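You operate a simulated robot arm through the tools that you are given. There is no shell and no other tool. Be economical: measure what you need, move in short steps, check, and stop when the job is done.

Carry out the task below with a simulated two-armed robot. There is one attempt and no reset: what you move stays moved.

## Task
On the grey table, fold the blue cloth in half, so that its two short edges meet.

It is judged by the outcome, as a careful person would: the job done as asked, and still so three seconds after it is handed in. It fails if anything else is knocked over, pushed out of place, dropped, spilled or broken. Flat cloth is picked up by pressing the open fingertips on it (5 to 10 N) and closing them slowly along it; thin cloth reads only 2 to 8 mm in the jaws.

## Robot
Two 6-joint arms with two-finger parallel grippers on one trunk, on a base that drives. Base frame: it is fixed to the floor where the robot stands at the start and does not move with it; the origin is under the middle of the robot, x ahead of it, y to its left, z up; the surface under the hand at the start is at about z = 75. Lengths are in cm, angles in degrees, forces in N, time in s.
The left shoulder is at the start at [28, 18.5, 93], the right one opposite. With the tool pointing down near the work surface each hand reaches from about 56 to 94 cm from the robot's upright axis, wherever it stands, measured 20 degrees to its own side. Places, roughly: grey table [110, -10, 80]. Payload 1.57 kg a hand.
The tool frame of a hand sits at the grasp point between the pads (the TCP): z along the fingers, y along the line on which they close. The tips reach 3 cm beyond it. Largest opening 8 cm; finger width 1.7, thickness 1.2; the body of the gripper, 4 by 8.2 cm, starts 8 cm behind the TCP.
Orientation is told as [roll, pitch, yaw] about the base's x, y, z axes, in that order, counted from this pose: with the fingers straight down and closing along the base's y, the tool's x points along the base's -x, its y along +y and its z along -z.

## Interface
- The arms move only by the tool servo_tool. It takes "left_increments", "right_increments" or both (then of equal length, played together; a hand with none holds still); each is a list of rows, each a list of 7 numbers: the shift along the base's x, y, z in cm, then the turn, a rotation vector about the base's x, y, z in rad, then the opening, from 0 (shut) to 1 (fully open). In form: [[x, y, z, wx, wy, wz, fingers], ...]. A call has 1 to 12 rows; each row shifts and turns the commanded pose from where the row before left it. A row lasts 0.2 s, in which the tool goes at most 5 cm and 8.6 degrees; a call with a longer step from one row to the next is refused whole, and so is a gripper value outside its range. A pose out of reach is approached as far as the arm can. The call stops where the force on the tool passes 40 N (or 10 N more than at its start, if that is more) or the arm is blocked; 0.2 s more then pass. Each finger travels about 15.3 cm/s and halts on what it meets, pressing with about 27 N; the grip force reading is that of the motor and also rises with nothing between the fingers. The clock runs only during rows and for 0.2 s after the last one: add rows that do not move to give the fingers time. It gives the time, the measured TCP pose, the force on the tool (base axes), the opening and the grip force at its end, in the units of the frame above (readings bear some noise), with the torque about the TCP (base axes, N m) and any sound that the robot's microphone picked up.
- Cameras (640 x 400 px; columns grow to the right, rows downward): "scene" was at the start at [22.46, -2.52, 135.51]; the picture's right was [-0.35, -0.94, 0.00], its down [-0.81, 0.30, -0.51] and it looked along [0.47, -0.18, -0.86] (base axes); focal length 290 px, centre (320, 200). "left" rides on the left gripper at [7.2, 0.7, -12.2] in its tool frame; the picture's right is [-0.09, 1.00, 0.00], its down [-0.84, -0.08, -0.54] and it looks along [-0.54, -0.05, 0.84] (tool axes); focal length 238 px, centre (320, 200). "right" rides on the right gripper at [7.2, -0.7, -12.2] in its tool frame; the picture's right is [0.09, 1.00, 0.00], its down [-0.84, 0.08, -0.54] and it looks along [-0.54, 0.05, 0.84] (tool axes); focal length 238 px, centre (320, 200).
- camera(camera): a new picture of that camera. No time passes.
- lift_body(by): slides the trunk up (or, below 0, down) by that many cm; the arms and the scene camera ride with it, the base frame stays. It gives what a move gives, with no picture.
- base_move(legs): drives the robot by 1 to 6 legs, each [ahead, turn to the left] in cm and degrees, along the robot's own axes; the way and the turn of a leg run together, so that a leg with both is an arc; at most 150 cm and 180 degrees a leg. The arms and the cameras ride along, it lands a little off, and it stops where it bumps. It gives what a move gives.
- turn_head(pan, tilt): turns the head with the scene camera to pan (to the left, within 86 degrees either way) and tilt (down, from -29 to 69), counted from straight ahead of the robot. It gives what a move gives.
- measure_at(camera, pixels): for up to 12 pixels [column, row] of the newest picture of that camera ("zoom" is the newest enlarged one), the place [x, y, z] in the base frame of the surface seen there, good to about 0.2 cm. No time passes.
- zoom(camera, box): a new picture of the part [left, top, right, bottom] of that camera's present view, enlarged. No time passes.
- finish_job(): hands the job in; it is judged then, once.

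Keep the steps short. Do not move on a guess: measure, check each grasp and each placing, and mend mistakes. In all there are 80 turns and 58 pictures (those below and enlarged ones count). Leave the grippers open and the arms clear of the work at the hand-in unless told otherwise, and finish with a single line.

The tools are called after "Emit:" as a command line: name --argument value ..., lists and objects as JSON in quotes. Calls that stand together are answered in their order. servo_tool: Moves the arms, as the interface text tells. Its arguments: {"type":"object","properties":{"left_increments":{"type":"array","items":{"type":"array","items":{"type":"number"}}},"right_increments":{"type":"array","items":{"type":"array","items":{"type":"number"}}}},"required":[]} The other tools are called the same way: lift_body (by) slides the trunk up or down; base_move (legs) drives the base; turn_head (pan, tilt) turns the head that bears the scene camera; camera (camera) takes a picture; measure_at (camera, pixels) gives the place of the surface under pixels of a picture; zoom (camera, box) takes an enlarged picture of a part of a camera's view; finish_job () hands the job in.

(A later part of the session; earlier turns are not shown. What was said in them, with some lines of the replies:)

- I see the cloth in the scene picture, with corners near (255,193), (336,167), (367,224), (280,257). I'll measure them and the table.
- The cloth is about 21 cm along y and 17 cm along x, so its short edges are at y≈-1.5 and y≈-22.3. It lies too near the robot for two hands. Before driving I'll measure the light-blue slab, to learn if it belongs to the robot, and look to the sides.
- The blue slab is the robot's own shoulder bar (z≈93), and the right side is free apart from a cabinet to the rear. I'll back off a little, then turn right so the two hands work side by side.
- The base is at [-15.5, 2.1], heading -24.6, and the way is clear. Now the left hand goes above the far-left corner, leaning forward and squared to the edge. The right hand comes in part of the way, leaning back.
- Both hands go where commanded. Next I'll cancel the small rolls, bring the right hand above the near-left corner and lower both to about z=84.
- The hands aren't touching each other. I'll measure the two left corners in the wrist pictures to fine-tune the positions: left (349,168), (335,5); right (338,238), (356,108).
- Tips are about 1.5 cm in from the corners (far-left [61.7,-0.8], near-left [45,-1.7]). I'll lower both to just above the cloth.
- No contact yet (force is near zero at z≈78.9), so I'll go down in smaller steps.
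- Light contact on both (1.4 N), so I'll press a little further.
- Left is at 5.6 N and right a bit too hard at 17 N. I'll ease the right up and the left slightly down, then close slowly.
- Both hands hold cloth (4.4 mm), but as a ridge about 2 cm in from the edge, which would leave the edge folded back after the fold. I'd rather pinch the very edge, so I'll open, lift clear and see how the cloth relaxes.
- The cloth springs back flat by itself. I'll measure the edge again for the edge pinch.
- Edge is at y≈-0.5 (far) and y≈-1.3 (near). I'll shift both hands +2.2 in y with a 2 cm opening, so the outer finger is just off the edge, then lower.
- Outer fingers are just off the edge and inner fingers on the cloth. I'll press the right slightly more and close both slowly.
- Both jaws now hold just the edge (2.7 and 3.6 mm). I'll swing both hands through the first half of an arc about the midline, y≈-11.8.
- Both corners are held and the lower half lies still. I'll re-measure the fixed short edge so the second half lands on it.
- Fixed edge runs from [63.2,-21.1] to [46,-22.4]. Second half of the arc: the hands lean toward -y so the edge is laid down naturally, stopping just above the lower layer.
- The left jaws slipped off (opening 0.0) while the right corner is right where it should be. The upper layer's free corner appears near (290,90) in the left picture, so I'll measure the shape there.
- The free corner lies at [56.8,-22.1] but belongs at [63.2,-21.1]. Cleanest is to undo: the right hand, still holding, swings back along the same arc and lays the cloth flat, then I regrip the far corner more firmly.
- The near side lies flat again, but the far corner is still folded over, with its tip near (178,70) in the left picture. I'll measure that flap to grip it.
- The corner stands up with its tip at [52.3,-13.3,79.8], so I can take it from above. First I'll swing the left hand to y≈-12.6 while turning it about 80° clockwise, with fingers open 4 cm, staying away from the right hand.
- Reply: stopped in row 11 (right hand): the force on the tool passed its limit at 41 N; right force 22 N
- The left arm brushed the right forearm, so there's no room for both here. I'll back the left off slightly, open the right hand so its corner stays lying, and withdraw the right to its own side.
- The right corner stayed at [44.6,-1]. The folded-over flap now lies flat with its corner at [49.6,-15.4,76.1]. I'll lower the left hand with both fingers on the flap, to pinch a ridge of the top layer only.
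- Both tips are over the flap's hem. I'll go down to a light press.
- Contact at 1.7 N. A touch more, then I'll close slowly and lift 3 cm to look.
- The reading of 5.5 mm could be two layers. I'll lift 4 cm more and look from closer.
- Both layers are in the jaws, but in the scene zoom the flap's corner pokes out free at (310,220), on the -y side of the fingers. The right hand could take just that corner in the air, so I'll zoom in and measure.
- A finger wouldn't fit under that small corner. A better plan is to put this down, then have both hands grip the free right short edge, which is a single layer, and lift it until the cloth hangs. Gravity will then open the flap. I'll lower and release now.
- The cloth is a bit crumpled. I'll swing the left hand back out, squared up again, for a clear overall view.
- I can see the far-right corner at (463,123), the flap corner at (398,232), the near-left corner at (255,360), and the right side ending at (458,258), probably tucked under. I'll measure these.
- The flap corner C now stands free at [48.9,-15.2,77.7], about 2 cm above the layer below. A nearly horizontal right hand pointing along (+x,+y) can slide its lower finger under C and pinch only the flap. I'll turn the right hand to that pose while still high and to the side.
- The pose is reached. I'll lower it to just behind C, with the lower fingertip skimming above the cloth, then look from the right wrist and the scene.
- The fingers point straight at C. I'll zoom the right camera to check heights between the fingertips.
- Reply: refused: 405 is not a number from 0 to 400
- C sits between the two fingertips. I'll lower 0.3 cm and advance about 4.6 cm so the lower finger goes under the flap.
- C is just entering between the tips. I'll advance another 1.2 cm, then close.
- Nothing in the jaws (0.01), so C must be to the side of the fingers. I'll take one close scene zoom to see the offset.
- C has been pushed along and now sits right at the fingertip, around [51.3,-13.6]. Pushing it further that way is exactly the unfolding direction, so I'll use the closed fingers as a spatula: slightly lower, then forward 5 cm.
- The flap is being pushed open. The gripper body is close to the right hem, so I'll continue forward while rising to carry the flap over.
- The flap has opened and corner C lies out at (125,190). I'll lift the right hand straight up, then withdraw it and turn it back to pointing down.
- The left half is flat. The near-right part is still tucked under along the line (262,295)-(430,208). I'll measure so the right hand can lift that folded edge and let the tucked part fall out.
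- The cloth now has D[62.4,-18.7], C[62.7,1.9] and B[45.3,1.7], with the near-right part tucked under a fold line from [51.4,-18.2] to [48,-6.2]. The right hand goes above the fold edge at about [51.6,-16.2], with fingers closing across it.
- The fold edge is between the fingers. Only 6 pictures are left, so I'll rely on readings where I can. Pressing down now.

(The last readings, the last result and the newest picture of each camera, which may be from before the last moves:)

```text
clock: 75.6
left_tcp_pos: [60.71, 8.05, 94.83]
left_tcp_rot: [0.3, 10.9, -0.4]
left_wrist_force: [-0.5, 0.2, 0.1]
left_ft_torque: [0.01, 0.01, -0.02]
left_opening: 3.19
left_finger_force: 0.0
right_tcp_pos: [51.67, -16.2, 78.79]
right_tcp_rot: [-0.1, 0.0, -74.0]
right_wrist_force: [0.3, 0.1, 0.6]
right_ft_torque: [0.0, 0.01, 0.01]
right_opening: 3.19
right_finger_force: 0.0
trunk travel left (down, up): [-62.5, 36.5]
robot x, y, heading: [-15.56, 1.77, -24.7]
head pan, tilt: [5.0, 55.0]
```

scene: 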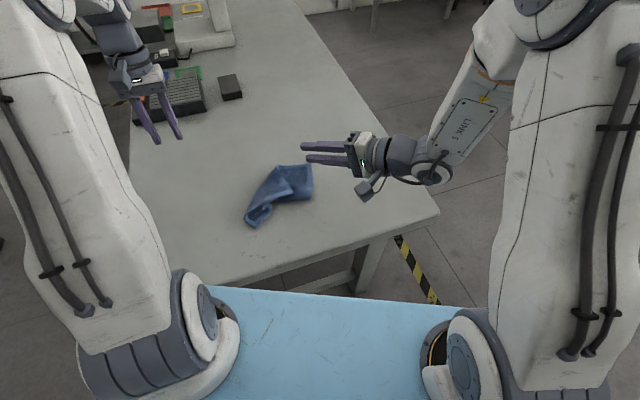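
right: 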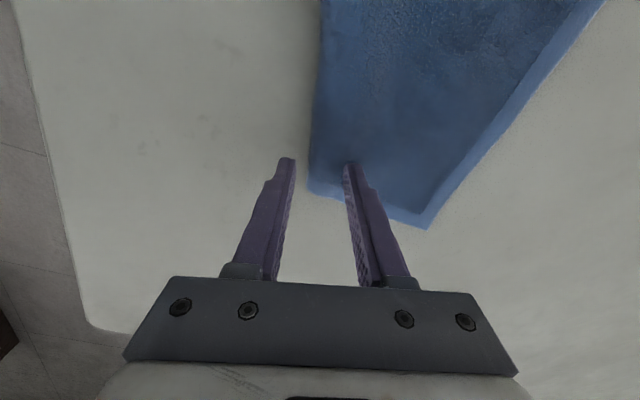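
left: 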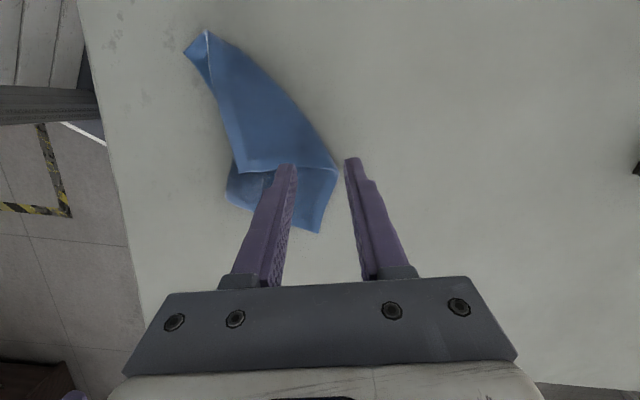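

Emit:
servo_tool --right_increments '[[0, 0, -0.15, 0, 0, 0, 0.4], [0, 0, 0, 0, 0, 0, 0.4]]'

Emit:
servo_tool --right_increments '[[0, 0, -0.12, 0, 0, 0, 0.4], [0, 0, 0, 0, 0, 0, 0.4]]'

```text
clock: 76.2
left_tcp_pos: [60.65, 8.14, 94.92]
left_tcp_rot: [0.3, 10.9, -0.4]
left_wrist_force: [-0.5, 0.2, 0.6]
left_ft_torque: [-0.03, 0.03, -0.02]
left_opening: 3.2
left_finger_force: 0.1
right_tcp_pos: [51.64, -16.27, 78.71]
right_tcp_rot: [0.0, 0.0, -74.0]
right_wrist_force: [-0.2, 0.5, 2.5]
right_ft_torque: [0.01, -0.04, 0.0]
right_opening: 3.19
right_finger_force: 0.1
trunk travel left (down, up): [-62.5, 36.5]
robot x, y, heading: [-15.37, 2.41, -24.7]
head pan, tilt: [5.0, 55.0]
```

```text
clock: 76.8
left_tcp_pos: [60.75, 8.0, 94.84]
left_tcp_rot: [0.3, 10.9, -0.5]
left_wrist_force: [0.8, -0.7, -0.5]
left_ft_torque: [-0.01, -0.04, 0.0]
left_opening: 3.2
left_finger_force: 0.1
right_tcp_pos: [51.73, -16.26, 78.67]
right_tcp_rot: [-0.1, 0.0, -74.0]
right_wrist_force: [0.1, -1.0, 3.0]
right_ft_torque: [0.02, -0.07, -0.02]
right_opening: 3.2
right_finger_force: 0.0
trunk travel left (down, up): [-62.5, 36.5]
robot x, y, heading: [-15.97, 1.59, -24.5]
head pan, tilt: [5.0, 55.0]
```

Light contact, so I'll close slowly, then lift 8 cm and check the grip reading.

Emit:
servo_tool --right_increments '[[0, 0, -0.05, 0, 0, 0, 0.4], [0, 0, 0, 0, 0, 0, 0.33], [0, 0, 0, 0, 0, 0, 0.27], [0, 0, 0, 0, 0, 0, 0.2], [0, 0, 0, 0, 0, 0, 0.14], [0, 0, 0, 0, 0, 0, 0.08], [0, 0, 0, 0, 0, 0, 0], [0, 0, 0, 0, 0, 0, 0]]'

Emit:
servo_tool --right_increments '[[-0.2, 0, 1, 0, 0, 0, 0], [-0.2, 0, 1, 0, 0, 0, 0], [-0.2, 0, 1, 0, 0, 0, 0], [-0.2, 0, 1, 0, 0, 0, 0], [-0.2, 0, 1, 0, 0, 0, 0], [-0.2, 0, 1, 0, 0, 0, 0], [-0.2, 0, 1, 0, 0, 0, 0], [0, 0, 1, 0, 0, 0, 0], [0, 0, 0, 0, 0, 0, 0], [0, 0, 0, 0, 0, 0, 0], [0, 0, 0, 0, 0, 0, 0]]'

Emit:
zoom --camera "scene" --box '[200, 130, 344, 238]'

```text
clock: 78.6
left_tcp_pos: [60.71, 8.03, 95.01]
left_tcp_rot: [0.4, 10.9, -0.4]
left_wrist_force: [0.0, 0.0, 0.4]
left_ft_torque: [0.02, 0.03, 0.05]
left_opening: 3.2
left_finger_force: 0.2
right_tcp_pos: [51.54, -16.27, 78.54]
right_tcp_rot: [-0.1, 0.1, -74.0]
right_wrist_force: [1.5, 0.0, 8.0]
right_ft_torque: [0.04, -0.08, -0.02]
right_opening: 0.51
right_finger_force: 25.2
trunk travel left (down, up): [-62.5, 36.5]
robot x, y, heading: [-15.8, 2.2, -24.7]
head pan, tilt: [5.0, 55.0]
```

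```text
clock: 81.0
left_tcp_pos: [60.73, 8.19, 94.87]
left_tcp_rot: [0.3, 10.8, -0.4]
left_wrist_force: [0.0, 0.0, 0.0]
left_ft_torque: [0.0, -0.01, 0.0]
left_opening: 3.19
left_finger_force: 0.0
right_tcp_pos: [50.17, -16.23, 86.58]
right_tcp_rot: [-0.1, 0.0, -74.1]
right_wrist_force: [-0.5, 0.6, -0.5]
right_ft_torque: [0.0, -0.01, -0.02]
right_opening: 0.45
right_finger_force: 24.8
trunk travel left (down, up): [-62.5, 36.5]
robot x, y, heading: [-15.97, 2.24, -24.8]
head pan, tilt: [5.0, 55.0]
```

```text
3.70 times, centred on (272, 184) of scene
```

zoom: 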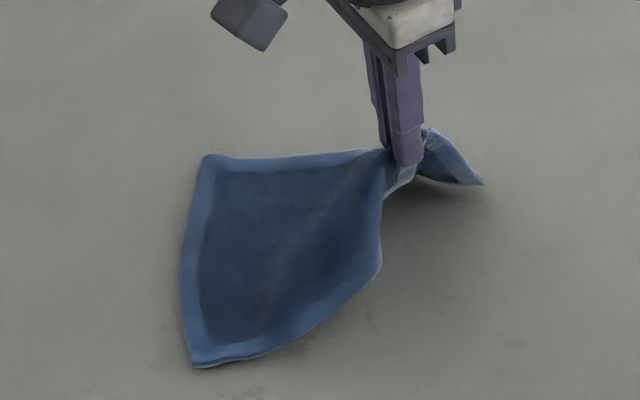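

The tucked part has dropped out and the near edge now runs clear. I'll lower while moving +x and a little -y so the freed part trails outward, then release and withdraw.

Emit:
servo_tool --right_increments '[[0.3, -0.2, -0.8, 0, 0, 0, 0], [0.4, -0.2, -0.8, 0, 0, 0, 0], [0.4, -0.2, -0.8, 0, 0, 0, 0], [0.4, -0.2, -0.8, 0, 0, 0, 0], [0.4, -0.2, -0.8, 0, 0, 0, 0], [0.4, -0.2, -0.8, 0, 0, 0, 0], [0.4, -0.2, -0.8, 0, 0, 0, 0], [0.4, -0.2, -0.8, 0, 0, 0, 0], [0.3, -0.2, -0.8, 0, 0, 0, 0], [0, 0, -0.3, 0, 0, 0, 0], [0, 0, 0, 0, 0, 0, 0.2], [0, 0, 0, 0, 0, 0, 0.5]]'

Emit:
servo_tool --right_increments '[[0, 0, 2, 0, 0, 0, 0.5], [0, 0, 4, 0, 0, 0, 0.5], [-0.8, -1.5, 4, 0, 0, 0.129, 0.4], [-1.2, -2, 3, 0, 0, 0.129, 0.4], [-1.2, -2, 1, 0, 0, 0.129, 0.4], [-1.2, -2, 0, 0, 0, 0.129, 0.4], [-1.2, -2, 0, 0, 0, 0.129, 0.4], [-1.2, -2, 0, 0, 0, 0.129, 0.4], [-1.2, -2, 0, 0, 0, 0.129, 0.4], [-1.2, -2, 0, 0, 0, 0.129, 0.4], [-1.2, -2, 0, 0, 0, 0.129, 0.4], [0, 0, 0, 0, 0, 0.129, 0.4]]'

Emit:
zoom --camera "scene" --box '[200, 130, 344, 238]'

```text
clock: 83.6
left_tcp_pos: [60.62, 8.1, 94.82]
left_tcp_rot: [0.3, 11.0, -0.5]
left_wrist_force: [-0.1, 0.1, -0.1]
left_ft_torque: [0.0, -0.02, -0.02]
left_opening: 3.18
left_finger_force: 0.0
right_tcp_pos: [53.56, -18.13, 79.03]
right_tcp_rot: [-0.1, 0.0, -74.0]
right_wrist_force: [0.4, 1.1, 1.7]
right_ft_torque: [-0.04, 0.04, 0.0]
right_opening: 3.94
right_finger_force: 0.0
trunk travel left (down, up): [-62.5, 36.5]
robot x, y, heading: [-15.64, 2.21, -24.6]
head pan, tilt: [5.0, 55.0]
```

```text
clock: 86.2
left_tcp_pos: [60.79, 8.04, 95.02]
left_tcp_rot: [0.2, 10.9, -0.4]
left_wrist_force: [0.2, 0.3, 0.3]
left_ft_torque: [0.04, 0.02, 0.02]
left_opening: 3.19
left_finger_force: 0.0
right_tcp_pos: [43.23, -35.57, 93.03]
right_tcp_rot: [-0.1, 0.0, 0.2]
right_wrist_force: [0.5, 0.1, 0.0]
right_ft_torque: [0.0, -0.02, 0.0]
right_opening: 3.21
right_finger_force: 0.1
trunk travel left (down, up): [-62.5, 36.5]
robot x, y, heading: [-15.5, 1.91, -24.5]
head pan, tilt: [5.0, 55.0]
```

```text
3.70 times, centred on (272, 184) of scene
```

zoom: 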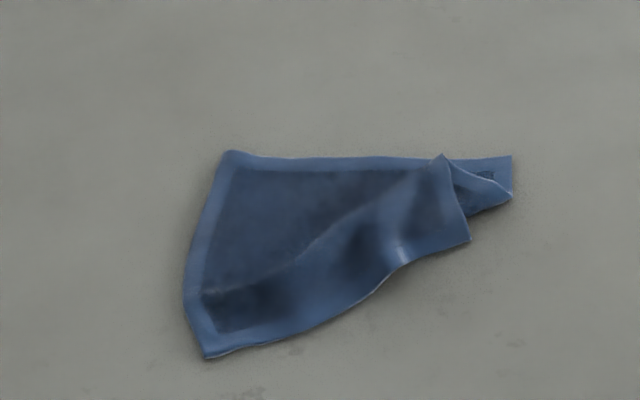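

Much better: corners A (470,238), D (510,157), C (228,153) and B (207,355) are all out, with a pleat near the right edge. If the right hand holds A and the left holds D, spreading them stretches the right short edge straight, ready to fold onto the left one. I'll measure.

Emit:
measure_at --camera "zoom" --pixels '[[467, 235], [508, 160], [508, 193], [442, 160], [460, 205], [475, 205], [490, 165], [230, 155], [208, 353], [188, 270], [445, 240], [330, 160]]'

```text
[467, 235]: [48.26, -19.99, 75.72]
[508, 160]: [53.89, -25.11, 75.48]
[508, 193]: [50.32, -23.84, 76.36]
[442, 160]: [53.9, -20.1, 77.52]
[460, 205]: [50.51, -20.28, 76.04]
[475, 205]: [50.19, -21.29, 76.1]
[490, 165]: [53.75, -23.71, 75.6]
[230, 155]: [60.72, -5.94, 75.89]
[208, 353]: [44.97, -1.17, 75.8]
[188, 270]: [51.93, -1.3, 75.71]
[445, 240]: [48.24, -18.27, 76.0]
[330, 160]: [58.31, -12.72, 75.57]
```

Rectangle check from B[45,-1.2] and C[60.7,-5.9]: D is about right at [53.9,-25.1], but A[48.3,-20] belongs near [39,-21]. So the right hand will pinch A's edge and pull it about 9 cm toward -x. I'll square it to the edge (yaw -17) with the backward lean and come down.

Emit:
servo_tool --right_increments '[[1.05, 3.3, 0, 0, -0.095, 0, 0.3], [1.05, 3.3, 0, 0, -0.095, 0, 0.3], [1.05, 3.3, 0, 0, 0, -0.147, 0.3], [1.05, 3.3, 0, 0, 0, -0.147, 0.3], [1.05, 3.3, 0, 0, 0, 0, 0.3], [0, 0, -4, 0, 0, 0, 0.3], [0, 0, -4, 0, 0, 0, 0.3], [0, 0, -4, 0, 0, 0, 0.3], [0, 0, -1.6, 0, 0, 0, 0.3], [0, 0, -0.4, 0, 0, 0, 0.3], [0, 0, 0, 0, 0, 0, 0.3]]'

Emit:
servo_tool --right_increments '[[0, 0, -0.2, 0, 0, 0, 0.3], [0, 0, -0.15, 0, 0, 0, 0.3], [0, 0, 0, 0, 0, 0, 0.3]]'

Emit:
camera --camera "right"

```text
clock: 88.6
left_tcp_pos: [60.74, 8.16, 94.94]
left_tcp_rot: [0.3, 10.9, -0.5]
left_wrist_force: [0.1, -0.4, -0.4]
left_ft_torque: [0.0, 0.01, -0.02]
left_opening: 3.2
left_finger_force: 0.0
right_tcp_pos: [48.73, -19.02, 78.96]
right_tcp_rot: [-0.2, -10.9, -17.0]
right_wrist_force: [-0.2, 0.4, 1.2]
right_ft_torque: [0.03, -0.04, 0.01]
right_opening: 2.38
right_finger_force: 0.0
trunk travel left (down, up): [-62.5, 36.5]
robot x, y, heading: [-15.76, 2.2, -24.7]
head pan, tilt: [5.0, 55.0]
```

```text
clock: 89.4
left_tcp_pos: [60.79, 7.99, 94.89]
left_tcp_rot: [0.2, 10.8, -0.4]
left_wrist_force: [0.4, 0.2, 0.5]
left_ft_torque: [-0.01, -0.02, 0.01]
left_opening: 3.2
left_finger_force: 0.0
right_tcp_pos: [48.68, -19.1, 78.69]
right_tcp_rot: [0.0, -11.0, -17.0]
right_wrist_force: [1.0, -0.5, 5.7]
right_ft_torque: [0.04, -0.09, -0.04]
right_opening: 2.48
right_finger_force: 0.3
trunk travel left (down, up): [-62.5, 36.5]
robot x, y, heading: [-15.44, 2.28, -24.3]
head pan, tilt: [5.0, 55.0]
```

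```text
3 pictures are left
```

right: 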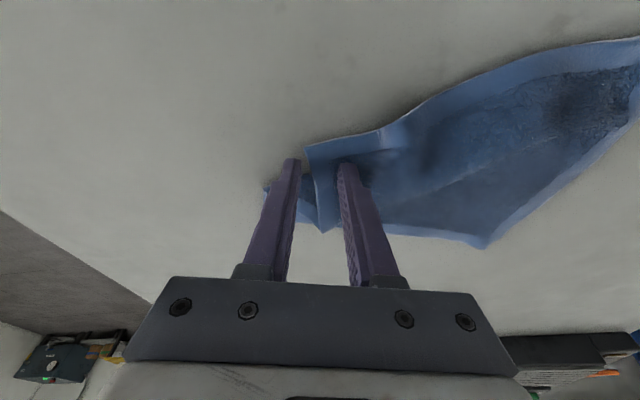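

The edge lies between the fingers with A just beyond, but the outer finger is touching the tail near D. I'll lift slightly, shift 0.5 cm toward A, press again and close.

Emit:
servo_tool --right_increments '[[0, 0, 0.7, 0, 0, 0, 0.3], [-0.5, 0.1, 0, 0, 0, 0, 0.27], [0, 0, -0.5, 0, 0, 0, 0.27], [0, 0, -0.25, 0, 0, 0, 0.27], [0, 0, 0, 0, 0, 0, 0.27]]'

Emit:
servo_tool --right_increments '[[0, 0, -0.05, 0, 0, 0, 0.27], [0, 0, 0, 0, 0, 0, 0.2], [0, 0, 0, 0, 0, 0, 0.15], [0, 0, 0, 0, 0, 0, 0.1], [0, 0, 0, 0, 0, 0, 0.06], [0, 0, 0, 0, 0, 0, 0.03], [0, 0, 0, 0, 0, 0, 0], [0, 0, 0, 0, 0, 0, 0]]'

```text
clock: 90.6
left_tcp_pos: [60.7, 8.05, 94.89]
left_tcp_rot: [0.2, 10.9, -0.5]
left_wrist_force: [0.2, 0.5, 0.6]
left_ft_torque: [-0.01, 0.03, 0.02]
left_opening: 3.2
left_finger_force: 0.0
right_tcp_pos: [48.01, -18.98, 78.69]
right_tcp_rot: [0.0, -10.9, -16.9]
right_wrist_force: [-0.7, 0.9, 3.4]
right_ft_torque: [0.06, -0.04, 0.03]
right_opening: 2.21
right_finger_force: 0.2
trunk travel left (down, up): [-62.5, 36.5]
robot x, y, heading: [-15.33, 2.12, -24.7]
head pan, tilt: [5.0, 55.0]
```

```text
clock: 92.4
left_tcp_pos: [60.77, 8.24, 94.92]
left_tcp_rot: [0.2, 11.0, -0.5]
left_wrist_force: [-0.1, 0.5, 0.7]
left_ft_torque: [-0.03, -0.07, -0.01]
left_opening: 3.18
left_finger_force: 0.1
right_tcp_pos: [48.24, -18.74, 78.54]
right_tcp_rot: [-0.1, -11.0, -17.0]
right_wrist_force: [0.3, 0.5, 5.9]
right_ft_torque: [0.06, -0.08, 0.03]
right_opening: 0.37
right_finger_force: 24.0
trunk travel left (down, up): [-62.5, 36.5]
robot x, y, heading: [-15.74, 2.14, -24.6]
head pan, tilt: [5.0, 55.0]
```

Gripped at 3.7 mm. I'll lift 2 cm and pull A out toward -x by about 8.7 cm, then set it down still held.

Emit:
servo_tool --right_increments '[[-0.3, -0.1, 1, 0, 0, 0, 0], [-0.8, -0.15, 1, 0, 0, 0, 0], [-1, -0.2, 0.5, 0, 0, 0, 0], [-1, -0.2, 0, 0, 0, 0, 0], [-1, -0.2, 0, 0, 0, 0, 0], [-1, -0.2, 0, 0, 0, 0, 0], [-1, -0.2, 0, 0, 0, 0, 0], [-1, -0.2, 0, 0, 0, 0, 0], [-1, -0.2, -0.7, 0, 0, 0, 0], [-0.6, -0.1, -0.8, 0, 0, 0, 0], [0, 0, -0.6, 0, 0, 0, 0], [0, 0, 0, 0, 0, 0, 0]]'

Emit:
zoom --camera "scene" --box '[200, 130, 344, 238]'

```text
clock: 95.0
left_tcp_pos: [60.74, 8.09, 94.83]
left_tcp_rot: [0.3, 10.9, -0.4]
left_wrist_force: [0.5, 0.2, -0.7]
left_ft_torque: [-0.04, 0.02, 0.02]
left_opening: 3.21
left_finger_force: 0.1
right_tcp_pos: [39.2, -20.71, 79.05]
right_tcp_rot: [0.0, -10.9, -17.0]
right_wrist_force: [-1.2, 0.0, 0.0]
right_ft_torque: [-0.03, 0.04, 0.02]
right_opening: 0.38
right_finger_force: 24.6
trunk travel left (down, up): [-62.5, 36.5]
robot x, y, heading: [-15.87, 2.11, -24.5]
head pan, tilt: [5.0, 55.0]
```

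```text
3.70 times, centred on (272, 184) of scene
```

zoom: 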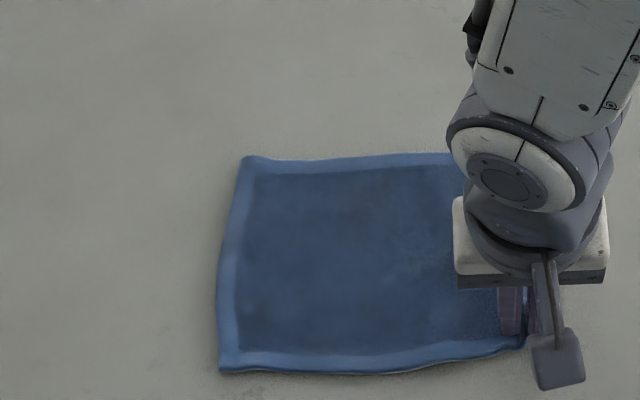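

The cloth is flat again, with A held. I'll measure the visible edges; D is hidden, so I'll compute it.

Emit:
measure_at --camera "zoom" --pixels '[[248, 160], [350, 162], [440, 157], [222, 368], [226, 260], [380, 370], [470, 355], [515, 347], [300, 370], [220, 300], [460, 170], [520, 340]]'

```text
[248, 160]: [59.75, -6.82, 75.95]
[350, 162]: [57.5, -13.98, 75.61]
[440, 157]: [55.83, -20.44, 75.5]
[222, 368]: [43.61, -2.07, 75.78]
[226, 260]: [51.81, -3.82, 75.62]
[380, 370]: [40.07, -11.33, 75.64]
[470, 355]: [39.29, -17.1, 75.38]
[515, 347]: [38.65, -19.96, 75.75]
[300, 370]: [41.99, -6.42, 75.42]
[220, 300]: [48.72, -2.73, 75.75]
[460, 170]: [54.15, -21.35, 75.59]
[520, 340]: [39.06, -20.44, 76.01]
```

C[59.9,-6.7] and B[43.5,-2.0] put D near [54.1,-26.5]. The left hand goes there high along the far side, squared to yaw -16, then comes in above D's edge.

Emit:
servo_tool --left_increments '[[0, -3.74, -0.3, 0, 0, -0.07, 0.35], [0, -3.74, -0.3, 0, 0, -0.07, 0.35], [0, -3.74, -0.3, 0, 0, -0.07, 0.35], [0, -3.74, -0.3, 0, 0, -0.07, 0.35], [0, -3.74, -0.3, 0, 0, 0, 0.35], [0, -3.74, -0.3, 0, 0, 0, 0.35], [-0.5, -3.74, -0.3, 0, 0, 0, 0.35], [-0.5, -3.74, -0.3, 0, 0, 0, 0.35], [-0.5, -3.74, -0.3, 0, 0, 0, 0.35], [-2.9, 0, 0, 0, 0, 0, 0.35], [-2.9, 0, 0, 0, 0, 0, 0.35], [0, 0, 0, 0, 0, 0, 0.35]]'

```text
clock: 97.6
left_tcp_pos: [53.16, -25.64, 92.3]
left_tcp_rot: [0.4, 10.9, -16.4]
left_wrist_force: [0.3, -0.1, 0.9]
left_ft_torque: [0.03, 0.0, -0.01]
left_opening: 2.8
left_finger_force: 0.1
right_tcp_pos: [39.21, -20.63, 79.03]
right_tcp_rot: [-0.1, -10.9, -17.0]
right_wrist_force: [-0.2, 0.2, 0.3]
right_ft_torque: [-0.03, 0.02, -0.02]
right_opening: 0.38
right_finger_force: 24.4
trunk travel left (down, up): [-62.5, 36.5]
robot x, y, heading: [-15.75, 2.29, -24.5]
head pan, tilt: [5.0, 55.0]
```

No contact on the way. I'll lower to z≈80 and spend one picture to place the pinch exactly.

Emit:
servo_tool --left_increments '[[0, 0, -4, 0, 0, 0, 0.35], [0, 0, -4, 0, 0, 0, 0.35], [0, 0, -3.6, 0, 0, 0, 0.35], [0, 0, 0, 0, 0, 0, 0.35]]'

Emit:
camera --camera "left"

```text
clock: 98.6
left_tcp_pos: [53.26, -25.83, 80.63]
left_tcp_rot: [0.3, 10.9, -16.4]
left_wrist_force: [-0.2, -0.5, -0.6]
left_ft_torque: [0.01, -0.04, 0.0]
left_opening: 2.8
left_finger_force: 0.0
right_tcp_pos: [39.19, -20.67, 79.07]
right_tcp_rot: [-0.1, -10.9, -16.9]
right_wrist_force: [-0.3, 0.0, 0.1]
right_ft_torque: [-0.03, -0.02, 0.05]
right_opening: 0.38
right_finger_force: 24.8
trunk travel left (down, up): [-62.5, 36.5]
robot x, y, heading: [-16.0, 1.93, -24.3]
head pan, tilt: [5.0, 55.0]
```

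```text
1 pictures are left
```

left: 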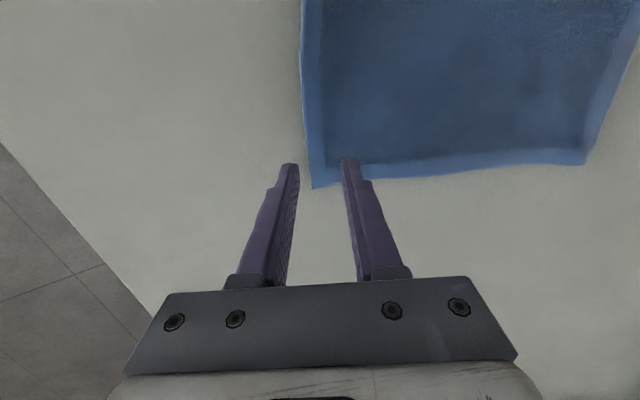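

The edge runs between the two tips with D at (312,187). I'll measure the edge and D, and also C at (587,163).

Emit:
measure_at --camera "left" --pixels '[[313, 184], [308, 150], [306, 120], [304, 60], [585, 162], [637, 45], [350, 178], [312, 168], [420, 172], [294, 168], [348, 163], [600, 130]]'

```text
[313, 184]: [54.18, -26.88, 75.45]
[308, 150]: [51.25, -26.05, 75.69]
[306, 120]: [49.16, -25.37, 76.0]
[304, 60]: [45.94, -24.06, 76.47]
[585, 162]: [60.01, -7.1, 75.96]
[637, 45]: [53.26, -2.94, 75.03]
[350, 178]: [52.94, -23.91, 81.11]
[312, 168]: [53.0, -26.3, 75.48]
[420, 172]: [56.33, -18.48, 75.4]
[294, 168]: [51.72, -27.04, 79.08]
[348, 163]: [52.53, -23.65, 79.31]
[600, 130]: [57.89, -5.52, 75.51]
```

Edge at x=52.7 is y≈-26.4 and the tip centre is 0.7 cm inside it, as planned. Lowering to a press.

Emit:
servo_tool --left_increments '[[0, 0, -1.4, 0, 0, 0, 0.35], [0, 0, -0.4, 0, 0, 0, 0.35], [0, 0, -0.2, 0, 0, 0, 0.35], [0, 0, 0, 0, 0, 0, 0.35]]'

Emit:
servo_tool --left_increments '[[0, 0, -0.15, 0, 0, 0, 0.35], [0, 0, 0, 0, 0, 0, 0.35]]'

```text
clock: 99.6
left_tcp_pos: [53.26, -25.6, 78.53]
left_tcp_rot: [0.2, 10.9, -16.4]
left_wrist_force: [-0.8, -0.5, 0.1]
left_ft_torque: [0.02, 0.03, 0.01]
left_opening: 2.78
left_finger_force: 0.2
right_tcp_pos: [39.31, -20.67, 78.91]
right_tcp_rot: [-0.1, -10.9, -16.9]
right_wrist_force: [-0.1, -0.1, -0.2]
right_ft_torque: [0.01, -0.03, 0.0]
right_opening: 0.4
right_finger_force: 24.1
trunk travel left (down, up): [-62.5, 36.5]
robot x, y, heading: [-15.66, 2.13, -25.0]
head pan, tilt: [5.0, 55.0]
```

```text
clock: 100.2
left_tcp_pos: [53.46, -25.64, 78.35]
left_tcp_rot: [0.2, 11.0, -16.4]
left_wrist_force: [-0.1, -0.4, 2.9]
left_ft_torque: [0.0, -0.02, 0.02]
left_opening: 2.77
left_finger_force: 0.0
right_tcp_pos: [39.27, -20.65, 78.97]
right_tcp_rot: [-0.1, -11.0, -16.9]
right_wrist_force: [-0.8, -0.4, 0.3]
right_ft_torque: [-0.01, -0.04, 0.0]
right_opening: 0.37
right_finger_force: 24.3
trunk travel left (down, up): [-62.5, 36.5]
robot x, y, heading: [-15.38, 2.08, -24.8]
head pan, tilt: [5.0, 55.0]
```

Contact at 2.9 N. I'll press a bit more firmly this time (about 10 N) and close slowly.

Emit:
servo_tool --left_increments '[[0, 0, -0.12, 0, 0, 0, 0.35], [0, 0, 0, 0, 0, 0, 0.35]]'

Emit:
servo_tool --left_increments '[[0, 0, -0.02, 0, 0, 0, 0.3], [0, 0, 0, 0, 0, 0, 0.25], [0, 0, 0, 0, 0, 0, 0.2], [0, 0, 0, 0, 0, 0, 0.15], [0, 0, 0, 0, 0, 0, 0.1], [0, 0, 0, 0, 0, 0, 0.06], [0, 0, 0, 0, 0, 0, 0.03], [0, 0, 0, 0, 0, 0, 0], [0, 0, 0, 0, 0, 0, 0]]'

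```text
clock: 100.8
left_tcp_pos: [53.44, -25.61, 78.31]
left_tcp_rot: [0.3, 10.9, -16.4]
left_wrist_force: [-1.7, -1.3, 7.0]
left_ft_torque: [0.13, 0.0, 0.03]
left_opening: 2.73
left_finger_force: 0.1
right_tcp_pos: [39.27, -20.65, 78.98]
right_tcp_rot: [-0.1, -11.0, -16.9]
right_wrist_force: [0.0, -0.1, 0.8]
right_ft_torque: [0.01, -0.02, 0.03]
right_opening: 0.38
right_finger_force: 24.8
trunk travel left (down, up): [-62.5, 36.5]
robot x, y, heading: [-15.62, 2.09, -24.7]
head pan, tilt: [5.0, 55.0]
```

```text
clock: 102.8
left_tcp_pos: [53.34, -25.51, 78.28]
left_tcp_rot: [0.2, 10.9, -16.5]
left_wrist_force: [-0.4, 1.6, 15.0]
left_ft_torque: [0.16, -0.07, 0.01]
left_opening: 0.3
left_finger_force: 24.0
right_tcp_pos: [39.32, -20.63, 79.07]
right_tcp_rot: [-0.1, -10.9, -16.9]
right_wrist_force: [1.3, -0.6, 0.2]
right_ft_torque: [0.0, 0.03, 0.02]
right_opening: 0.37
right_finger_force: 24.5
trunk travel left (down, up): [-62.5, 36.5]
robot x, y, heading: [-15.54, 1.99, -24.4]
head pan, tilt: [5.0, 55.0]
```

The reading of 3.0 mm is much like the grip that slipped before. I'd rather have a deeper hold, so I'll open, shift 0.7 cm inward, press and close again.

Emit:
servo_tool --left_increments '[[0, 0, 0, 0, 0, 0, 0.2], [0, 0, 0, 0, 0, 0, 0.38], [0, 0, 0.8, 0, 0, 0, 0.38], [0.2, 0.67, 0, 0, 0, 0, 0.38], [0, 0, -0.5, 0, 0, 0, 0.38], [0, 0, -0.25, 0, 0, 0, 0.38], [0, 0, 0, 0, 0, 0, 0.38]]'

Emit:
servo_tool --left_increments '[[0, 0, -0.04, 0, 0, 0, 0.36], [0, 0, 0, 0, 0, 0, 0.3], [0, 0, 0, 0, 0, 0, 0.25], [0, 0, 0, 0, 0, 0, 0.2], [0, 0, 0, 0, 0, 0, 0.15], [0, 0, 0, 0, 0, 0, 0.1], [0, 0, 0, 0, 0, 0, 0.05], [0, 0, 0, 0, 0, 0, 0], [0, 0, 0, 0, 0, 0, 0]]'

```text
clock: 104.4
left_tcp_pos: [53.65, -24.93, 78.32]
left_tcp_rot: [0.3, 10.9, -16.4]
left_wrist_force: [0.2, 0.3, 4.6]
left_ft_torque: [0.1, -0.08, 0.0]
left_opening: 3.09
left_finger_force: 0.2
right_tcp_pos: [39.32, -20.64, 79.03]
right_tcp_rot: [-0.1, -10.8, -16.9]
right_wrist_force: [-0.3, 0.3, -0.1]
right_ft_torque: [-0.04, -0.01, -0.01]
right_opening: 0.38
right_finger_force: 24.4
trunk travel left (down, up): [-62.5, 36.5]
robot x, y, heading: [-16.04, 2.11, -24.6]
head pan, tilt: [5.0, 55.0]
```

```text
clock: 106.4
left_tcp_pos: [53.61, -24.92, 78.28]
left_tcp_rot: [0.3, 10.9, -16.4]
left_wrist_force: [0.5, 2.0, 8.6]
left_ft_torque: [0.09, -0.06, -0.01]
left_opening: 0.55
left_finger_force: 25.6
right_tcp_pos: [39.32, -20.66, 79.01]
right_tcp_rot: [-0.1, -10.9, -16.9]
right_wrist_force: [-0.1, -0.9, 0.3]
right_ft_torque: [0.01, 0.01, 0.02]
right_opening: 0.34
right_finger_force: 25.0
trunk travel left (down, up): [-62.5, 36.5]
robot x, y, heading: [-15.63, 2.12, -24.5]
head pan, tilt: [5.0, 55.0]
```

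A solid 5.5 mm hold now, with the right at 3.4 mm. I'll make the first half of the fold arc toward the left short edge, slightly slack so nothing is pulled.

Emit:
servo_tool --left_increments '[[0.02, 0.07, 1.04, 0, 0, 0, 0], [0.058, 0.21, 1.03, 0, 0, 0, 0], [0.097, 0.35, 0.99, 0, 0, 0, 0], [0.133, 0.48, 0.94, 0, 0, 0, 0], [0.167, 0.6, 0.87, 0, 0, 0, 0], [0.199, 0.72, 0.79, 0, 0, 0, 0], [0.226, 0.82, 0.69, 0, 0, 0, 0], [0.25, 0.9, 0.58, 0, 0, 0, 0], [0.27, 0.97, 0.46, 0, 0, 0, 0], [0.285, 1.03, 0.34, 0, 0, 0, 0], [0.295, 1.07, 0.2, 0, 0, 0, 0], [0.3, 1.08, 0.07, 0, 0, 0, 0]]' --right_increments '[[0.018, 0.08, 0.95, 0, 0, 0, 0], [0.053, 0.22, 0.94, 0, 0, 0, 0], [0.088, 0.37, 0.9, 0, 0, 0, 0], [0.122, 0.51, 0.86, 0, 0, 0, 0], [0.152, 0.64, 0.79, 0, 0, 0, 0], [0.181, 0.76, 0.72, 0, 0, 0, 0], [0.206, 0.86, 0.63, 0, 0, 0, 0], [0.228, 0.96, 0.53, 0, 0, 0, 0], [0.247, 1.03, 0.42, 0, 0, 0, 0], [0.26, 1.09, 0.31, 0, 0, 0, 0], [0.27, 1.13, 0.19, 0, 0, 0, 0], [0.274, 1.15, 0.06, 0, 0, 0, 0]]'

```text
clock: 109.0
left_tcp_pos: [55.96, -16.46, 86.33]
left_tcp_rot: [0.4, 11.0, -16.5]
left_wrist_force: [-0.5, -1.4, 0.4]
left_ft_torque: [0.01, 0.0, 0.03]
left_opening: 0.55
left_finger_force: 26.1
right_tcp_pos: [41.24, -11.92, 86.21]
right_tcp_rot: [0.0, -11.0, -17.0]
right_wrist_force: [1.1, -0.7, -0.9]
right_ft_torque: [0.0, 0.0, 0.02]
right_opening: 0.35
right_finger_force: 24.6
trunk travel left (down, up): [-62.5, 36.5]
robot x, y, heading: [-15.88, 2.04, -24.9]
head pan, tilt: [5.0, 55.0]
```

Both still hold (5.5 and 3.5 mm). Now the second half, leaning the hands toward the target edge, down to just above it.

Emit:
servo_tool --left_increments '[[0.326, 1.17, -0.06, -0.0192, 0.0056, 0, 0], [0.321, 1.15, -0.17, -0.0192, 0.0056, 0, 0], [0.31, 1.11, -0.27, -0.0192, 0.0056, 0, 0], [0.294, 1.05, -0.38, -0.0192, 0.0056, 0, 0], [0.272, 0.98, -0.47, -0.0192, 0.0056, 0, 0], [0.246, 0.88, -0.56, -0.0192, 0.0056, 0, 0], [0.216, 0.78, -0.64, -0.0192, 0.0056, 0, 0], [0.182, 0.65, -0.71, -0.0192, 0.0056, 0, 0], [0.145, 0.52, -0.76, -0.0192, 0.0056, 0, 0], [0.105, 0.38, -0.8, -0.0192, 0.0056, 0, 0], [0.064, 0.23, -0.83, -0.0192, 0.0056, 0, 0], [0.02, 0.08, -0.85, -0.0192, 0.0056, 0, 0]]' --right_increments '[[0.3, 1.24, -0.06, -0.0192, 0.0056, 0, 0], [0.295, 1.22, -0.17, -0.0192, 0.0056, 0, 0], [0.285, 1.18, -0.27, -0.0192, 0.0056, 0, 0], [0.27, 1.11, -0.38, -0.0192, 0.0056, 0, 0], [0.25, 1.03, -0.47, -0.0192, 0.0056, 0, 0], [0.226, 0.93, -0.56, -0.0192, 0.0056, 0, 0], [0.199, 0.82, -0.64, -0.0192, 0.0056, 0, 0], [0.167, 0.69, -0.71, -0.0192, 0.0056, 0, 0], [0.133, 0.55, -0.76, -0.0192, 0.0056, 0, 0], [0.097, 0.4, -0.8, -0.0192, 0.0056, 0, 0], [0.058, 0.24, -0.83, -0.0192, 0.0056, 0, 0], [0.02, 0.08, -0.85, -0.0192, 0.0056, 0, 0]]'

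```text
clock: 111.8
left_tcp_pos: [58.73, -7.06, 79.86]
left_tcp_rot: [-13.7, 10.6, -18.3]
left_wrist_force: [0.4, -0.4, -0.5]
left_ft_torque: [0.06, -0.03, 0.05]
left_opening: 0.52
left_finger_force: 25.3
right_tcp_pos: [45.03, -4.84, 79.91]
right_tcp_rot: [-13.9, -10.8, -17.6]
right_wrist_force: [0.3, -0.1, -0.6]
right_ft_torque: [0.07, 0.02, -0.01]
right_opening: 0.39
right_finger_force: 24.5
trunk travel left (down, up): [-62.5, 36.5]
robot x, y, heading: [-15.72, 2.43, -24.7]
head pan, tilt: [5.0, 55.0]
stopped in row 12 (right hand): the arm was blocked; the commanded pose is now the measured one
```

The right hand was blocked 2.4 cm short, probably by the left forearm, but both grips hold. The left corner is at its place, so I'll set it down, release it, move the left hand away, and then finish the right corner.

Emit:
servo_tool --left_increments '[[-0.1, -0.3, -0.4, 0, 0, 0, 0], [0, 0, -0.3, 0, 0, 0, 0], [0, 0, 0, 0, 0, 0, 0.1], [0, 0, 0, 0, 0, 0, 0.3], [0, 0, 0, 0, 0, 0, 0.45], [0, 0.3, 1, 0, 0, 0, 0.45]]'

Emit:
servo_tool --left_increments '[[0.3, 1, 3, 0, 0, 0, 0.4], [0.5, 2, 4, 0, 0, 0, 0.4], [0.5, 3, 3, 0, 0, 0, 0.4], [0.5, 4, 1, 0, 0, 0, 0.4], [0, 4, 0, 0, 0, 0, 0.4], [0, 4, 0, 0, 0, 0, 0.4], [0, 0, 0, 0, 0, 0, 0.4]]'

```text
clock: 113.2
left_tcp_pos: [58.59, -7.15, 79.91]
left_tcp_rot: [-13.7, 10.6, -18.3]
left_wrist_force: [0.4, 0.0, 0.5]
left_ft_torque: [0.0, -0.01, 0.0]
left_opening: 3.59
left_finger_force: 0.0
right_tcp_pos: [45.12, -4.53, 80.02]
right_tcp_rot: [-13.7, -10.9, -17.5]
right_wrist_force: [-1.0, -0.2, -0.7]
right_ft_torque: [0.05, -0.02, -0.01]
right_opening: 0.34
right_finger_force: 23.9
trunk travel left (down, up): [-62.5, 36.5]
robot x, y, heading: [-15.51, 1.96, -24.6]
head pan, tilt: [5.0, 55.0]
```

```text
clock: 114.8
left_tcp_pos: [60.44, 10.99, 90.95]
left_tcp_rot: [-13.7, 10.6, -18.4]
left_wrist_force: [0.4, 0.8, -0.4]
left_ft_torque: [0.01, 0.01, 0.0]
left_opening: 3.2
left_finger_force: 0.0
right_tcp_pos: [45.15, -4.73, 80.02]
right_tcp_rot: [-13.8, -10.9, -17.5]
right_wrist_force: [-0.2, 0.3, -0.3]
right_ft_torque: [0.04, 0.02, 0.01]
right_opening: 0.34
right_finger_force: 24.3
trunk travel left (down, up): [-62.5, 36.5]
robot x, y, heading: [-15.76, 2.21, -24.6]
head pan, tilt: [5.0, 55.0]
```

Left is clear. The right hand now moves the remaining (-1.3, +2.35) to bring A over B, lowers to contact and releases.

Emit:
servo_tool --right_increments '[[-0.33, 0.58, 0.1, 0, 0, 0, 0], [-0.33, 0.59, 0, 0, 0, 0, 0], [-0.33, 0.59, 0, 0, 0, 0, 0], [-0.33, 0.59, 0, 0, 0, 0, 0], [0, 0, -0.3, 0, 0, 0, 0], [0, 0, -0.3, 0, 0, 0, 0], [0, 0, 0, 0, 0, 0, 0]]'

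```text
clock: 116.4
left_tcp_pos: [60.42, 10.93, 90.92]
left_tcp_rot: [-13.6, 10.6, -18.3]
left_wrist_force: [-0.3, 0.4, 0.0]
left_ft_torque: [0.01, 0.04, 0.0]
left_opening: 3.21
left_finger_force: 0.0
right_tcp_pos: [43.89, -2.4, 79.49]
right_tcp_rot: [-13.8, -10.9, -17.4]
right_wrist_force: [0.0, -0.9, 0.1]
right_ft_torque: [0.05, -0.03, 0.03]
right_opening: 0.36
right_finger_force: 24.3
trunk travel left (down, up): [-62.5, 36.5]
robot x, y, heading: [-15.75, 1.91, -24.6]
head pan, tilt: [5.0, 55.0]
```

It's in place and still gripping (3.6 mm). I'll lower the last bit, open, lift and withdraw to the right.

Emit:
servo_tool --right_increments '[[0, 0, -0.3, 0, 0, 0, 0], [0, 0, 0, 0, 0, 0, 0.1], [0, 0, 0, 0, 0, 0, 0.25], [0, 0, 0, 0, 0, 0, 0.4], [0, 0, 1, 0, 0, 0, 0.4], [0, 0, 3, 0, 0, 0, 0.4], [0, 0, 4, 0, 0, 0, 0.4], [-1, -2, 4, 0, 0, 0, 0.4], [-1, -4, 1, 0, 0, 0, 0.4], [-1, -4, 0, 0, 0, 0, 0.4], [-0.5, -4.5, 0, 0, 0, 0, 0.4], [0, -4.5, 0, 0, 0, 0, 0.4]]'

Emit:
servo_tool --right_increments '[[0, -4.5, 0, 0, 0, 0, 0.4], [0, -4.5, 0, 0, 0, 0, 0.4], [0, -4, 0, 0, 0, 0, 0.4], [0, 0, 0, 0, 0, 0, 0.4], [0, 0, 0, 0, 0, 0, 0.4]]'

Emit:
zoom --camera "scene" --box '[208, 142, 328, 232]'

```text
clock: 119.0
left_tcp_pos: [60.36, 11.07, 91.03]
left_tcp_rot: [-13.6, 10.6, -18.3]
left_wrist_force: [-0.4, 0.4, -0.3]
left_ft_torque: [-0.01, 0.0, 0.02]
left_opening: 3.21
left_finger_force: 0.0
right_tcp_pos: [40.2, -21.35, 92.08]
right_tcp_rot: [-13.8, -11.1, -17.2]
right_wrist_force: [-0.2, 0.3, 0.0]
right_ft_torque: [0.0, 0.0, 0.0]
right_opening: 3.21
right_finger_force: 0.0
trunk travel left (down, up): [-62.5, 36.5]
robot x, y, heading: [-15.48, 2.32, -24.3]
head pan, tilt: [5.0, 55.0]
```

```text
clock: 120.2
left_tcp_pos: [60.36, 10.76, 91.14]
left_tcp_rot: [-13.8, 10.7, -18.3]
left_wrist_force: [0.6, 0.4, 1.2]
left_ft_torque: [0.01, 0.01, 0.03]
left_opening: 3.22
left_finger_force: 0.0
right_tcp_pos: [40.2, -34.41, 92.26]
right_tcp_rot: [-13.8, -10.8, -17.4]
right_wrist_force: [-0.1, 0.3, 0.5]
right_ft_torque: [0.01, 0.0, -0.01]
right_opening: 3.21
right_finger_force: 0.0
trunk travel left (down, up): [-62.5, 36.5]
robot x, y, heading: [-16.17, 2.01, -24.8]
head pan, tilt: [5.0, 55.0]
```

```text
4.44 times, centred on (268, 187) of scene
```

zoom: 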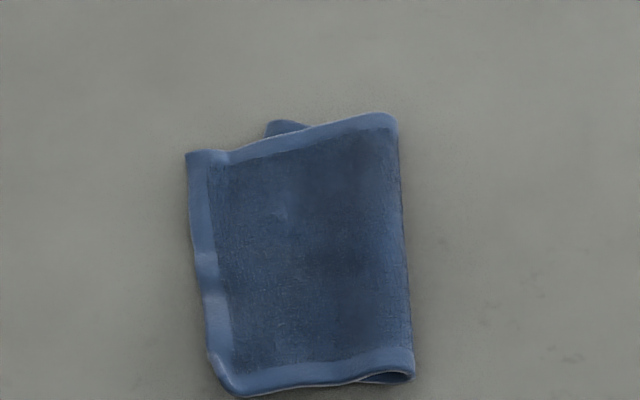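

It's nearly a neat half fold: near corners match at (235,393). At the far side a bit of the lower layer shows at (285,127), and the upper far corner is at (190,155). I'll measure.

Emit:
measure_at --camera "zoom" --pixels '[[190, 157], [285, 126], [270, 130], [305, 128], [390, 118], [412, 370], [235, 392], [212, 365], [198, 255], [228, 158], [330, 130], [207, 310]]'

```text
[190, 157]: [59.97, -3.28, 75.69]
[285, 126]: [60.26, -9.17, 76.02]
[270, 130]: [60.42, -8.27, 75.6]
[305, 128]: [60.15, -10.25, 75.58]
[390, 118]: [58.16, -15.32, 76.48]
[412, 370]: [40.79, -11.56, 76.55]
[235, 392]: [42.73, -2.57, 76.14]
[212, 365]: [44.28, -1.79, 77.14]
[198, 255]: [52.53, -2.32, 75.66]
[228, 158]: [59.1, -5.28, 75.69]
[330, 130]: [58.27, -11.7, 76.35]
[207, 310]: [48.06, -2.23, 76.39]
```

Near corners match. At the far side, though, the upper corner D lies at [60,-3.3] while the lower corner C is at about [60,-8], so the upper layer overshoots by about 4.6 cm there. D lies single-layer on the table, so the left hand can pinch it and bring it back. No pictures are left, so I'll go by readings.

Emit:
servo_tool --left_increments '[[-0.35, -3.77, 0, 0.115, -0.034, 0.07, 0.3], [-0.35, -3.77, 0, 0.115, -0.034, 0.07, 0.3], [-0.35, -3.77, 0, 0, 0, 0, 0.3], [-0.35, -3.77, 0, 0, 0, 0, 0.3], [0, 0, -4, 0, 0, 0, 0.3], [0, 0, -4, 0, 0, 0, 0.3], [0, 0, -3, 0, 0, 0, 0.3], [0, 0, -1.1, 0, 0, 0, 0.3], [0, 0, 0, 0, 0, 0, 0.3]]'

```text
clock: 122.2
left_tcp_pos: [58.86, -4.27, 79.08]
left_tcp_rot: [0.4, 9.6, -7.8]
left_wrist_force: [0.1, -0.4, -0.7]
left_ft_torque: [-0.01, 0.03, -0.03]
left_opening: 2.35
left_finger_force: 0.1
right_tcp_pos: [40.16, -34.42, 92.22]
right_tcp_rot: [-13.9, -10.8, -17.4]
right_wrist_force: [0.8, 0.0, -0.1]
right_ft_torque: [0.01, -0.01, 0.02]
right_opening: 3.18
right_finger_force: 0.1
trunk travel left (down, up): [-62.5, 36.5]
robot x, y, heading: [-15.65, 2.14, -24.5]
head pan, tilt: [5.0, 55.0]
```

In position at z=79.1 with no contact yet. Next, small steps down to a light press.

Emit:
servo_tool --left_increments '[[0, 0, -0.3, 0, 0, 0, 0.3], [0, 0, -0.2, 0, 0, 0, 0.3], [0, 0, -0.15, 0, 0, 0, 0.3], [0, 0, 0, 0, 0, 0, 0.3]]'

Emit:
servo_tool --left_increments '[[0, 0, -0.1, 0, 0, 0, 0.3], [0, 0, 0, 0, 0, 0, 0.3]]'

```text
clock: 123.2
left_tcp_pos: [59.02, -4.32, 78.49]
left_tcp_rot: [0.2, 9.7, -7.8]
left_wrist_force: [-1.3, -1.4, 3.5]
left_ft_torque: [-0.1, 0.0, 0.03]
left_opening: 2.46
left_finger_force: 0.0
right_tcp_pos: [40.22, -34.43, 92.29]
right_tcp_rot: [-13.8, -10.9, -17.4]
right_wrist_force: [0.0, 0.6, 0.2]
right_ft_torque: [0.01, 0.0, -0.03]
right_opening: 3.19
right_finger_force: 0.1
trunk travel left (down, up): [-62.5, 36.5]
robot x, y, heading: [-15.65, 2.22, -24.4]
head pan, tilt: [5.0, 55.0]
```

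```text
clock: 123.8
left_tcp_pos: [58.97, -4.36, 78.22]
left_tcp_rot: [0.3, 9.7, -7.9]
left_wrist_force: [-1.4, 0.5, 12.3]
left_ft_torque: [-0.21, 0.08, -0.04]
left_opening: 2.41
left_finger_force: 0.3
right_tcp_pos: [40.13, -34.5, 92.39]
right_tcp_rot: [-13.7, -11.0, -17.5]
right_wrist_force: [0.6, 0.1, 0.4]
right_ft_torque: [0.03, 0.01, 0.03]
right_opening: 3.2
right_finger_force: 0.0
trunk travel left (down, up): [-62.5, 36.5]
robot x, y, heading: [-15.82, 2.55, -24.5]
head pan, tilt: [5.0, 55.0]
```

12 N of press. I'll ease slightly, close slowly and read the grip.

Emit:
servo_tool --left_increments '[[0, 0, 0.03, 0, 0, 0, 0.27], [0, 0, 0, 0, 0, 0, 0.22], [0, 0, 0, 0, 0, 0, 0.17], [0, 0, 0, 0, 0, 0, 0.12], [0, 0, 0, 0, 0, 0, 0.08], [0, 0, 0, 0, 0, 0, 0.04], [0, 0, 0, 0, 0, 0, 0], [0, 0, 0, 0, 0, 0, 0]]'

```text
clock: 125.6
left_tcp_pos: [59.01, -4.31, 78.38]
left_tcp_rot: [0.4, 9.7, -7.9]
left_wrist_force: [-1.1, -1.6, 8.9]
left_ft_torque: [-0.15, 0.04, 0.0]
left_opening: 0.37
left_finger_force: 24.2
right_tcp_pos: [40.25, -34.45, 92.29]
right_tcp_rot: [-13.8, -10.9, -17.5]
right_wrist_force: [-0.5, 0.2, 0.5]
right_ft_torque: [-0.01, -0.01, 0.0]
right_opening: 3.22
right_finger_force: 0.1
trunk travel left (down, up): [-62.5, 36.5]
robot x, y, heading: [-15.29, 2.04, -24.7]
head pan, tilt: [5.0, 55.0]
```

3.7 mm held. I'll lift 2 cm, carry the corner back (-0.2,-4.5) while turning it to match the lower edge, and set it down.

Emit:
servo_tool --left_increments '[[0, -0.2, 0.8, 0, 0, 0, 0], [0, -0.4, 0.8, 0, 0, -0.03, 0], [0, -0.6, 0.4, 0, 0, -0.04, 0], [-0.05, -0.7, 0, 0, 0, -0.04, 0], [-0.05, -0.7, 0, 0, 0, -0.04, 0], [-0.05, -0.7, 0, 0, 0, -0.04, 0], [-0.05, -0.6, -0.3, 0, 0, 0, 0], [0, -0.4, -0.5, 0, 0, 0, 0], [0, -0.2, -0.5, 0, 0, 0, 0], [0, 0, -0.2, 0, 0, 0, 0], [0, 0, 0, 0, 0, 0, 0]]'

```text
clock: 128.0
left_tcp_pos: [58.82, -8.67, 78.91]
left_tcp_rot: [0.3, 9.8, -18.8]
left_wrist_force: [-1.0, 1.5, 12.4]
left_ft_torque: [0.12, 0.07, 0.06]
left_opening: 0.38
left_finger_force: 24.6
right_tcp_pos: [40.22, -34.47, 92.27]
right_tcp_rot: [-13.7, -11.1, -17.5]
right_wrist_force: [-0.3, -0.2, -0.1]
right_ft_torque: [-0.01, -0.01, 0.01]
right_opening: 3.2
right_finger_force: 0.0
trunk travel left (down, up): [-62.5, 36.5]
robot x, y, heading: [-15.52, 2.19, -24.5]
head pan, tilt: [5.0, 55.0]
```

Contact at the two-layer height with the corner in place. I'll release, lift straight up and shift above the fold side, to press the slack flat gently from above.

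Emit:
servo_tool --left_increments '[[0, 0, 0.1, 0, 0, 0, 0.1], [0, 0, 0, 0, 0, 0, 0.25], [0, 0, 0, 0, 0, 0, 0.35], [0, 0, 1.5, 0, 0, 0, 0.35], [0, 0, 4, 0, 0, 0, 0.4], [-0.6, -3.2, 0, 0, 0, 0, 0.4], [-0.6, -3.2, 0, 0, 0, 0, 0.4], [0, 0, -2.5, 0, 0, 0, 0.4], [0, 0, -1.5, 0, 0, 0, 0.4], [0, 0, -0.7, 0, 0, 0, 0.4], [0, 0, -0.5, 0, 0, 0, 0.4], [0, 0, 0, 0, 0, 0, 0.4]]'

```text
clock: 130.6
left_tcp_pos: [57.73, -15.26, 79.13]
left_tcp_rot: [0.3, 9.8, -18.5]
left_wrist_force: [-0.5, -0.6, 0.2]
left_ft_torque: [0.0, -0.01, -0.01]
left_opening: 3.2
left_finger_force: 0.1
right_tcp_pos: [40.25, -34.41, 92.15]
right_tcp_rot: [-13.8, -10.9, -17.6]
right_wrist_force: [0.2, 0.0, -0.4]
right_ft_torque: [0.0, 0.01, 0.0]
right_opening: 3.22
right_finger_force: 0.0
trunk travel left (down, up): [-62.5, 36.5]
robot x, y, heading: [-15.38, 2.27, -24.8]
head pan, tilt: [5.0, 55.0]
```

Little resistance at z=79.1, so there's no stiff bulge. One light press, then I'll lift and withdraw the left hand to its own side, opening both grippers.

Emit:
servo_tool --left_increments '[[0, 0, -0.25, 0, 0, 0, 0.4], [0, 0, -0.15, 0, 0, 0, 0.4], [0, 0, 0, 0, 0, 0, 0.4], [0, 0, 3, 0, 0, 0, 0.4], [0, 0, 4, 0, 0, 0, 0.4], [0, 0, 4, 0, 0, 0, 0.5], [0.3, 4, 1, 0, 0, 0, 0.6], [0.3, 4.5, 0, 0, 0, 0, 0.8], [0.3, 4.5, 0, 0, 0, 0, 1], [0.3, 4.5, 0, 0, 0, 0, 1], [0.3, 4.5, 0, 0, 0, 0, 1], [0, 4.5, 0, 0, 0, 0, 1]]' --right_increments '[[0, 0, 0, 0, 0, 0, 0.4], [0, 0, 0, 0, 0, 0, 0.6], [0, 0, 0, 0, 0, 0, 0.8], [0, 0, 0, 0, 0, 0, 1], [0, 0, 0, 0, 0, 0, 1], [0, 0, 0, 0, 0, 0, 1], [0, 0, 0, 0, 0, 0, 1], [0, 0, 0, 0, 0, 0, 1], [0, 0, 0, 0, 0, 0, 1], [0, 0, 0, 0, 0, 0, 1], [0, 0, 0, 0, 0, 0, 1], [0, 0, 0, 0, 0, 0, 1]]'

Emit:
measure_at --camera "scene" --pixels '[[251, 177], [271, 171], [296, 168], [301, 226], [261, 230]]'

```text
clock: 133.2
left_tcp_pos: [59.08, 11.31, 90.83]
left_tcp_rot: [0.4, 9.8, -18.7]
left_wrist_force: [0.5, 0.3, -0.3]
left_ft_torque: [0.04, 0.02, 0.03]
left_opening: 7.99
left_finger_force: 0.0
right_tcp_pos: [40.2, -34.53, 92.34]
right_tcp_rot: [-13.9, -10.9, -17.5]
right_wrist_force: [-0.7, -0.4, 0.4]
right_ft_torque: [0.04, -0.01, 0.0]
right_opening: 8.01
right_finger_force: 0.1
trunk travel left (down, up): [-62.5, 36.5]
robot x, y, heading: [-15.77, 2.14, -24.2]
head pan, tilt: [5.0, 55.0]
```

```text
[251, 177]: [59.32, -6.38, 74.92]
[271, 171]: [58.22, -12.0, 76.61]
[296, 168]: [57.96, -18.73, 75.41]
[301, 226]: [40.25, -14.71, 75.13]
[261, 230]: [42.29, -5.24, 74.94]
```

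Upper far corner D was re-laid over C and released at two-layer height. Both hands are open and clear, nothing else was touched, and the picture budget is used up. I'm handing in.

Emit:
finish_job

```text
The job is handed in.
```

The blue cloth is folded in half on the grey table, but I couldn't see the final result: the near corners of the short edges met in my last picture, and I re-laid the overshooting far corner after it, going by position and force readings alone.
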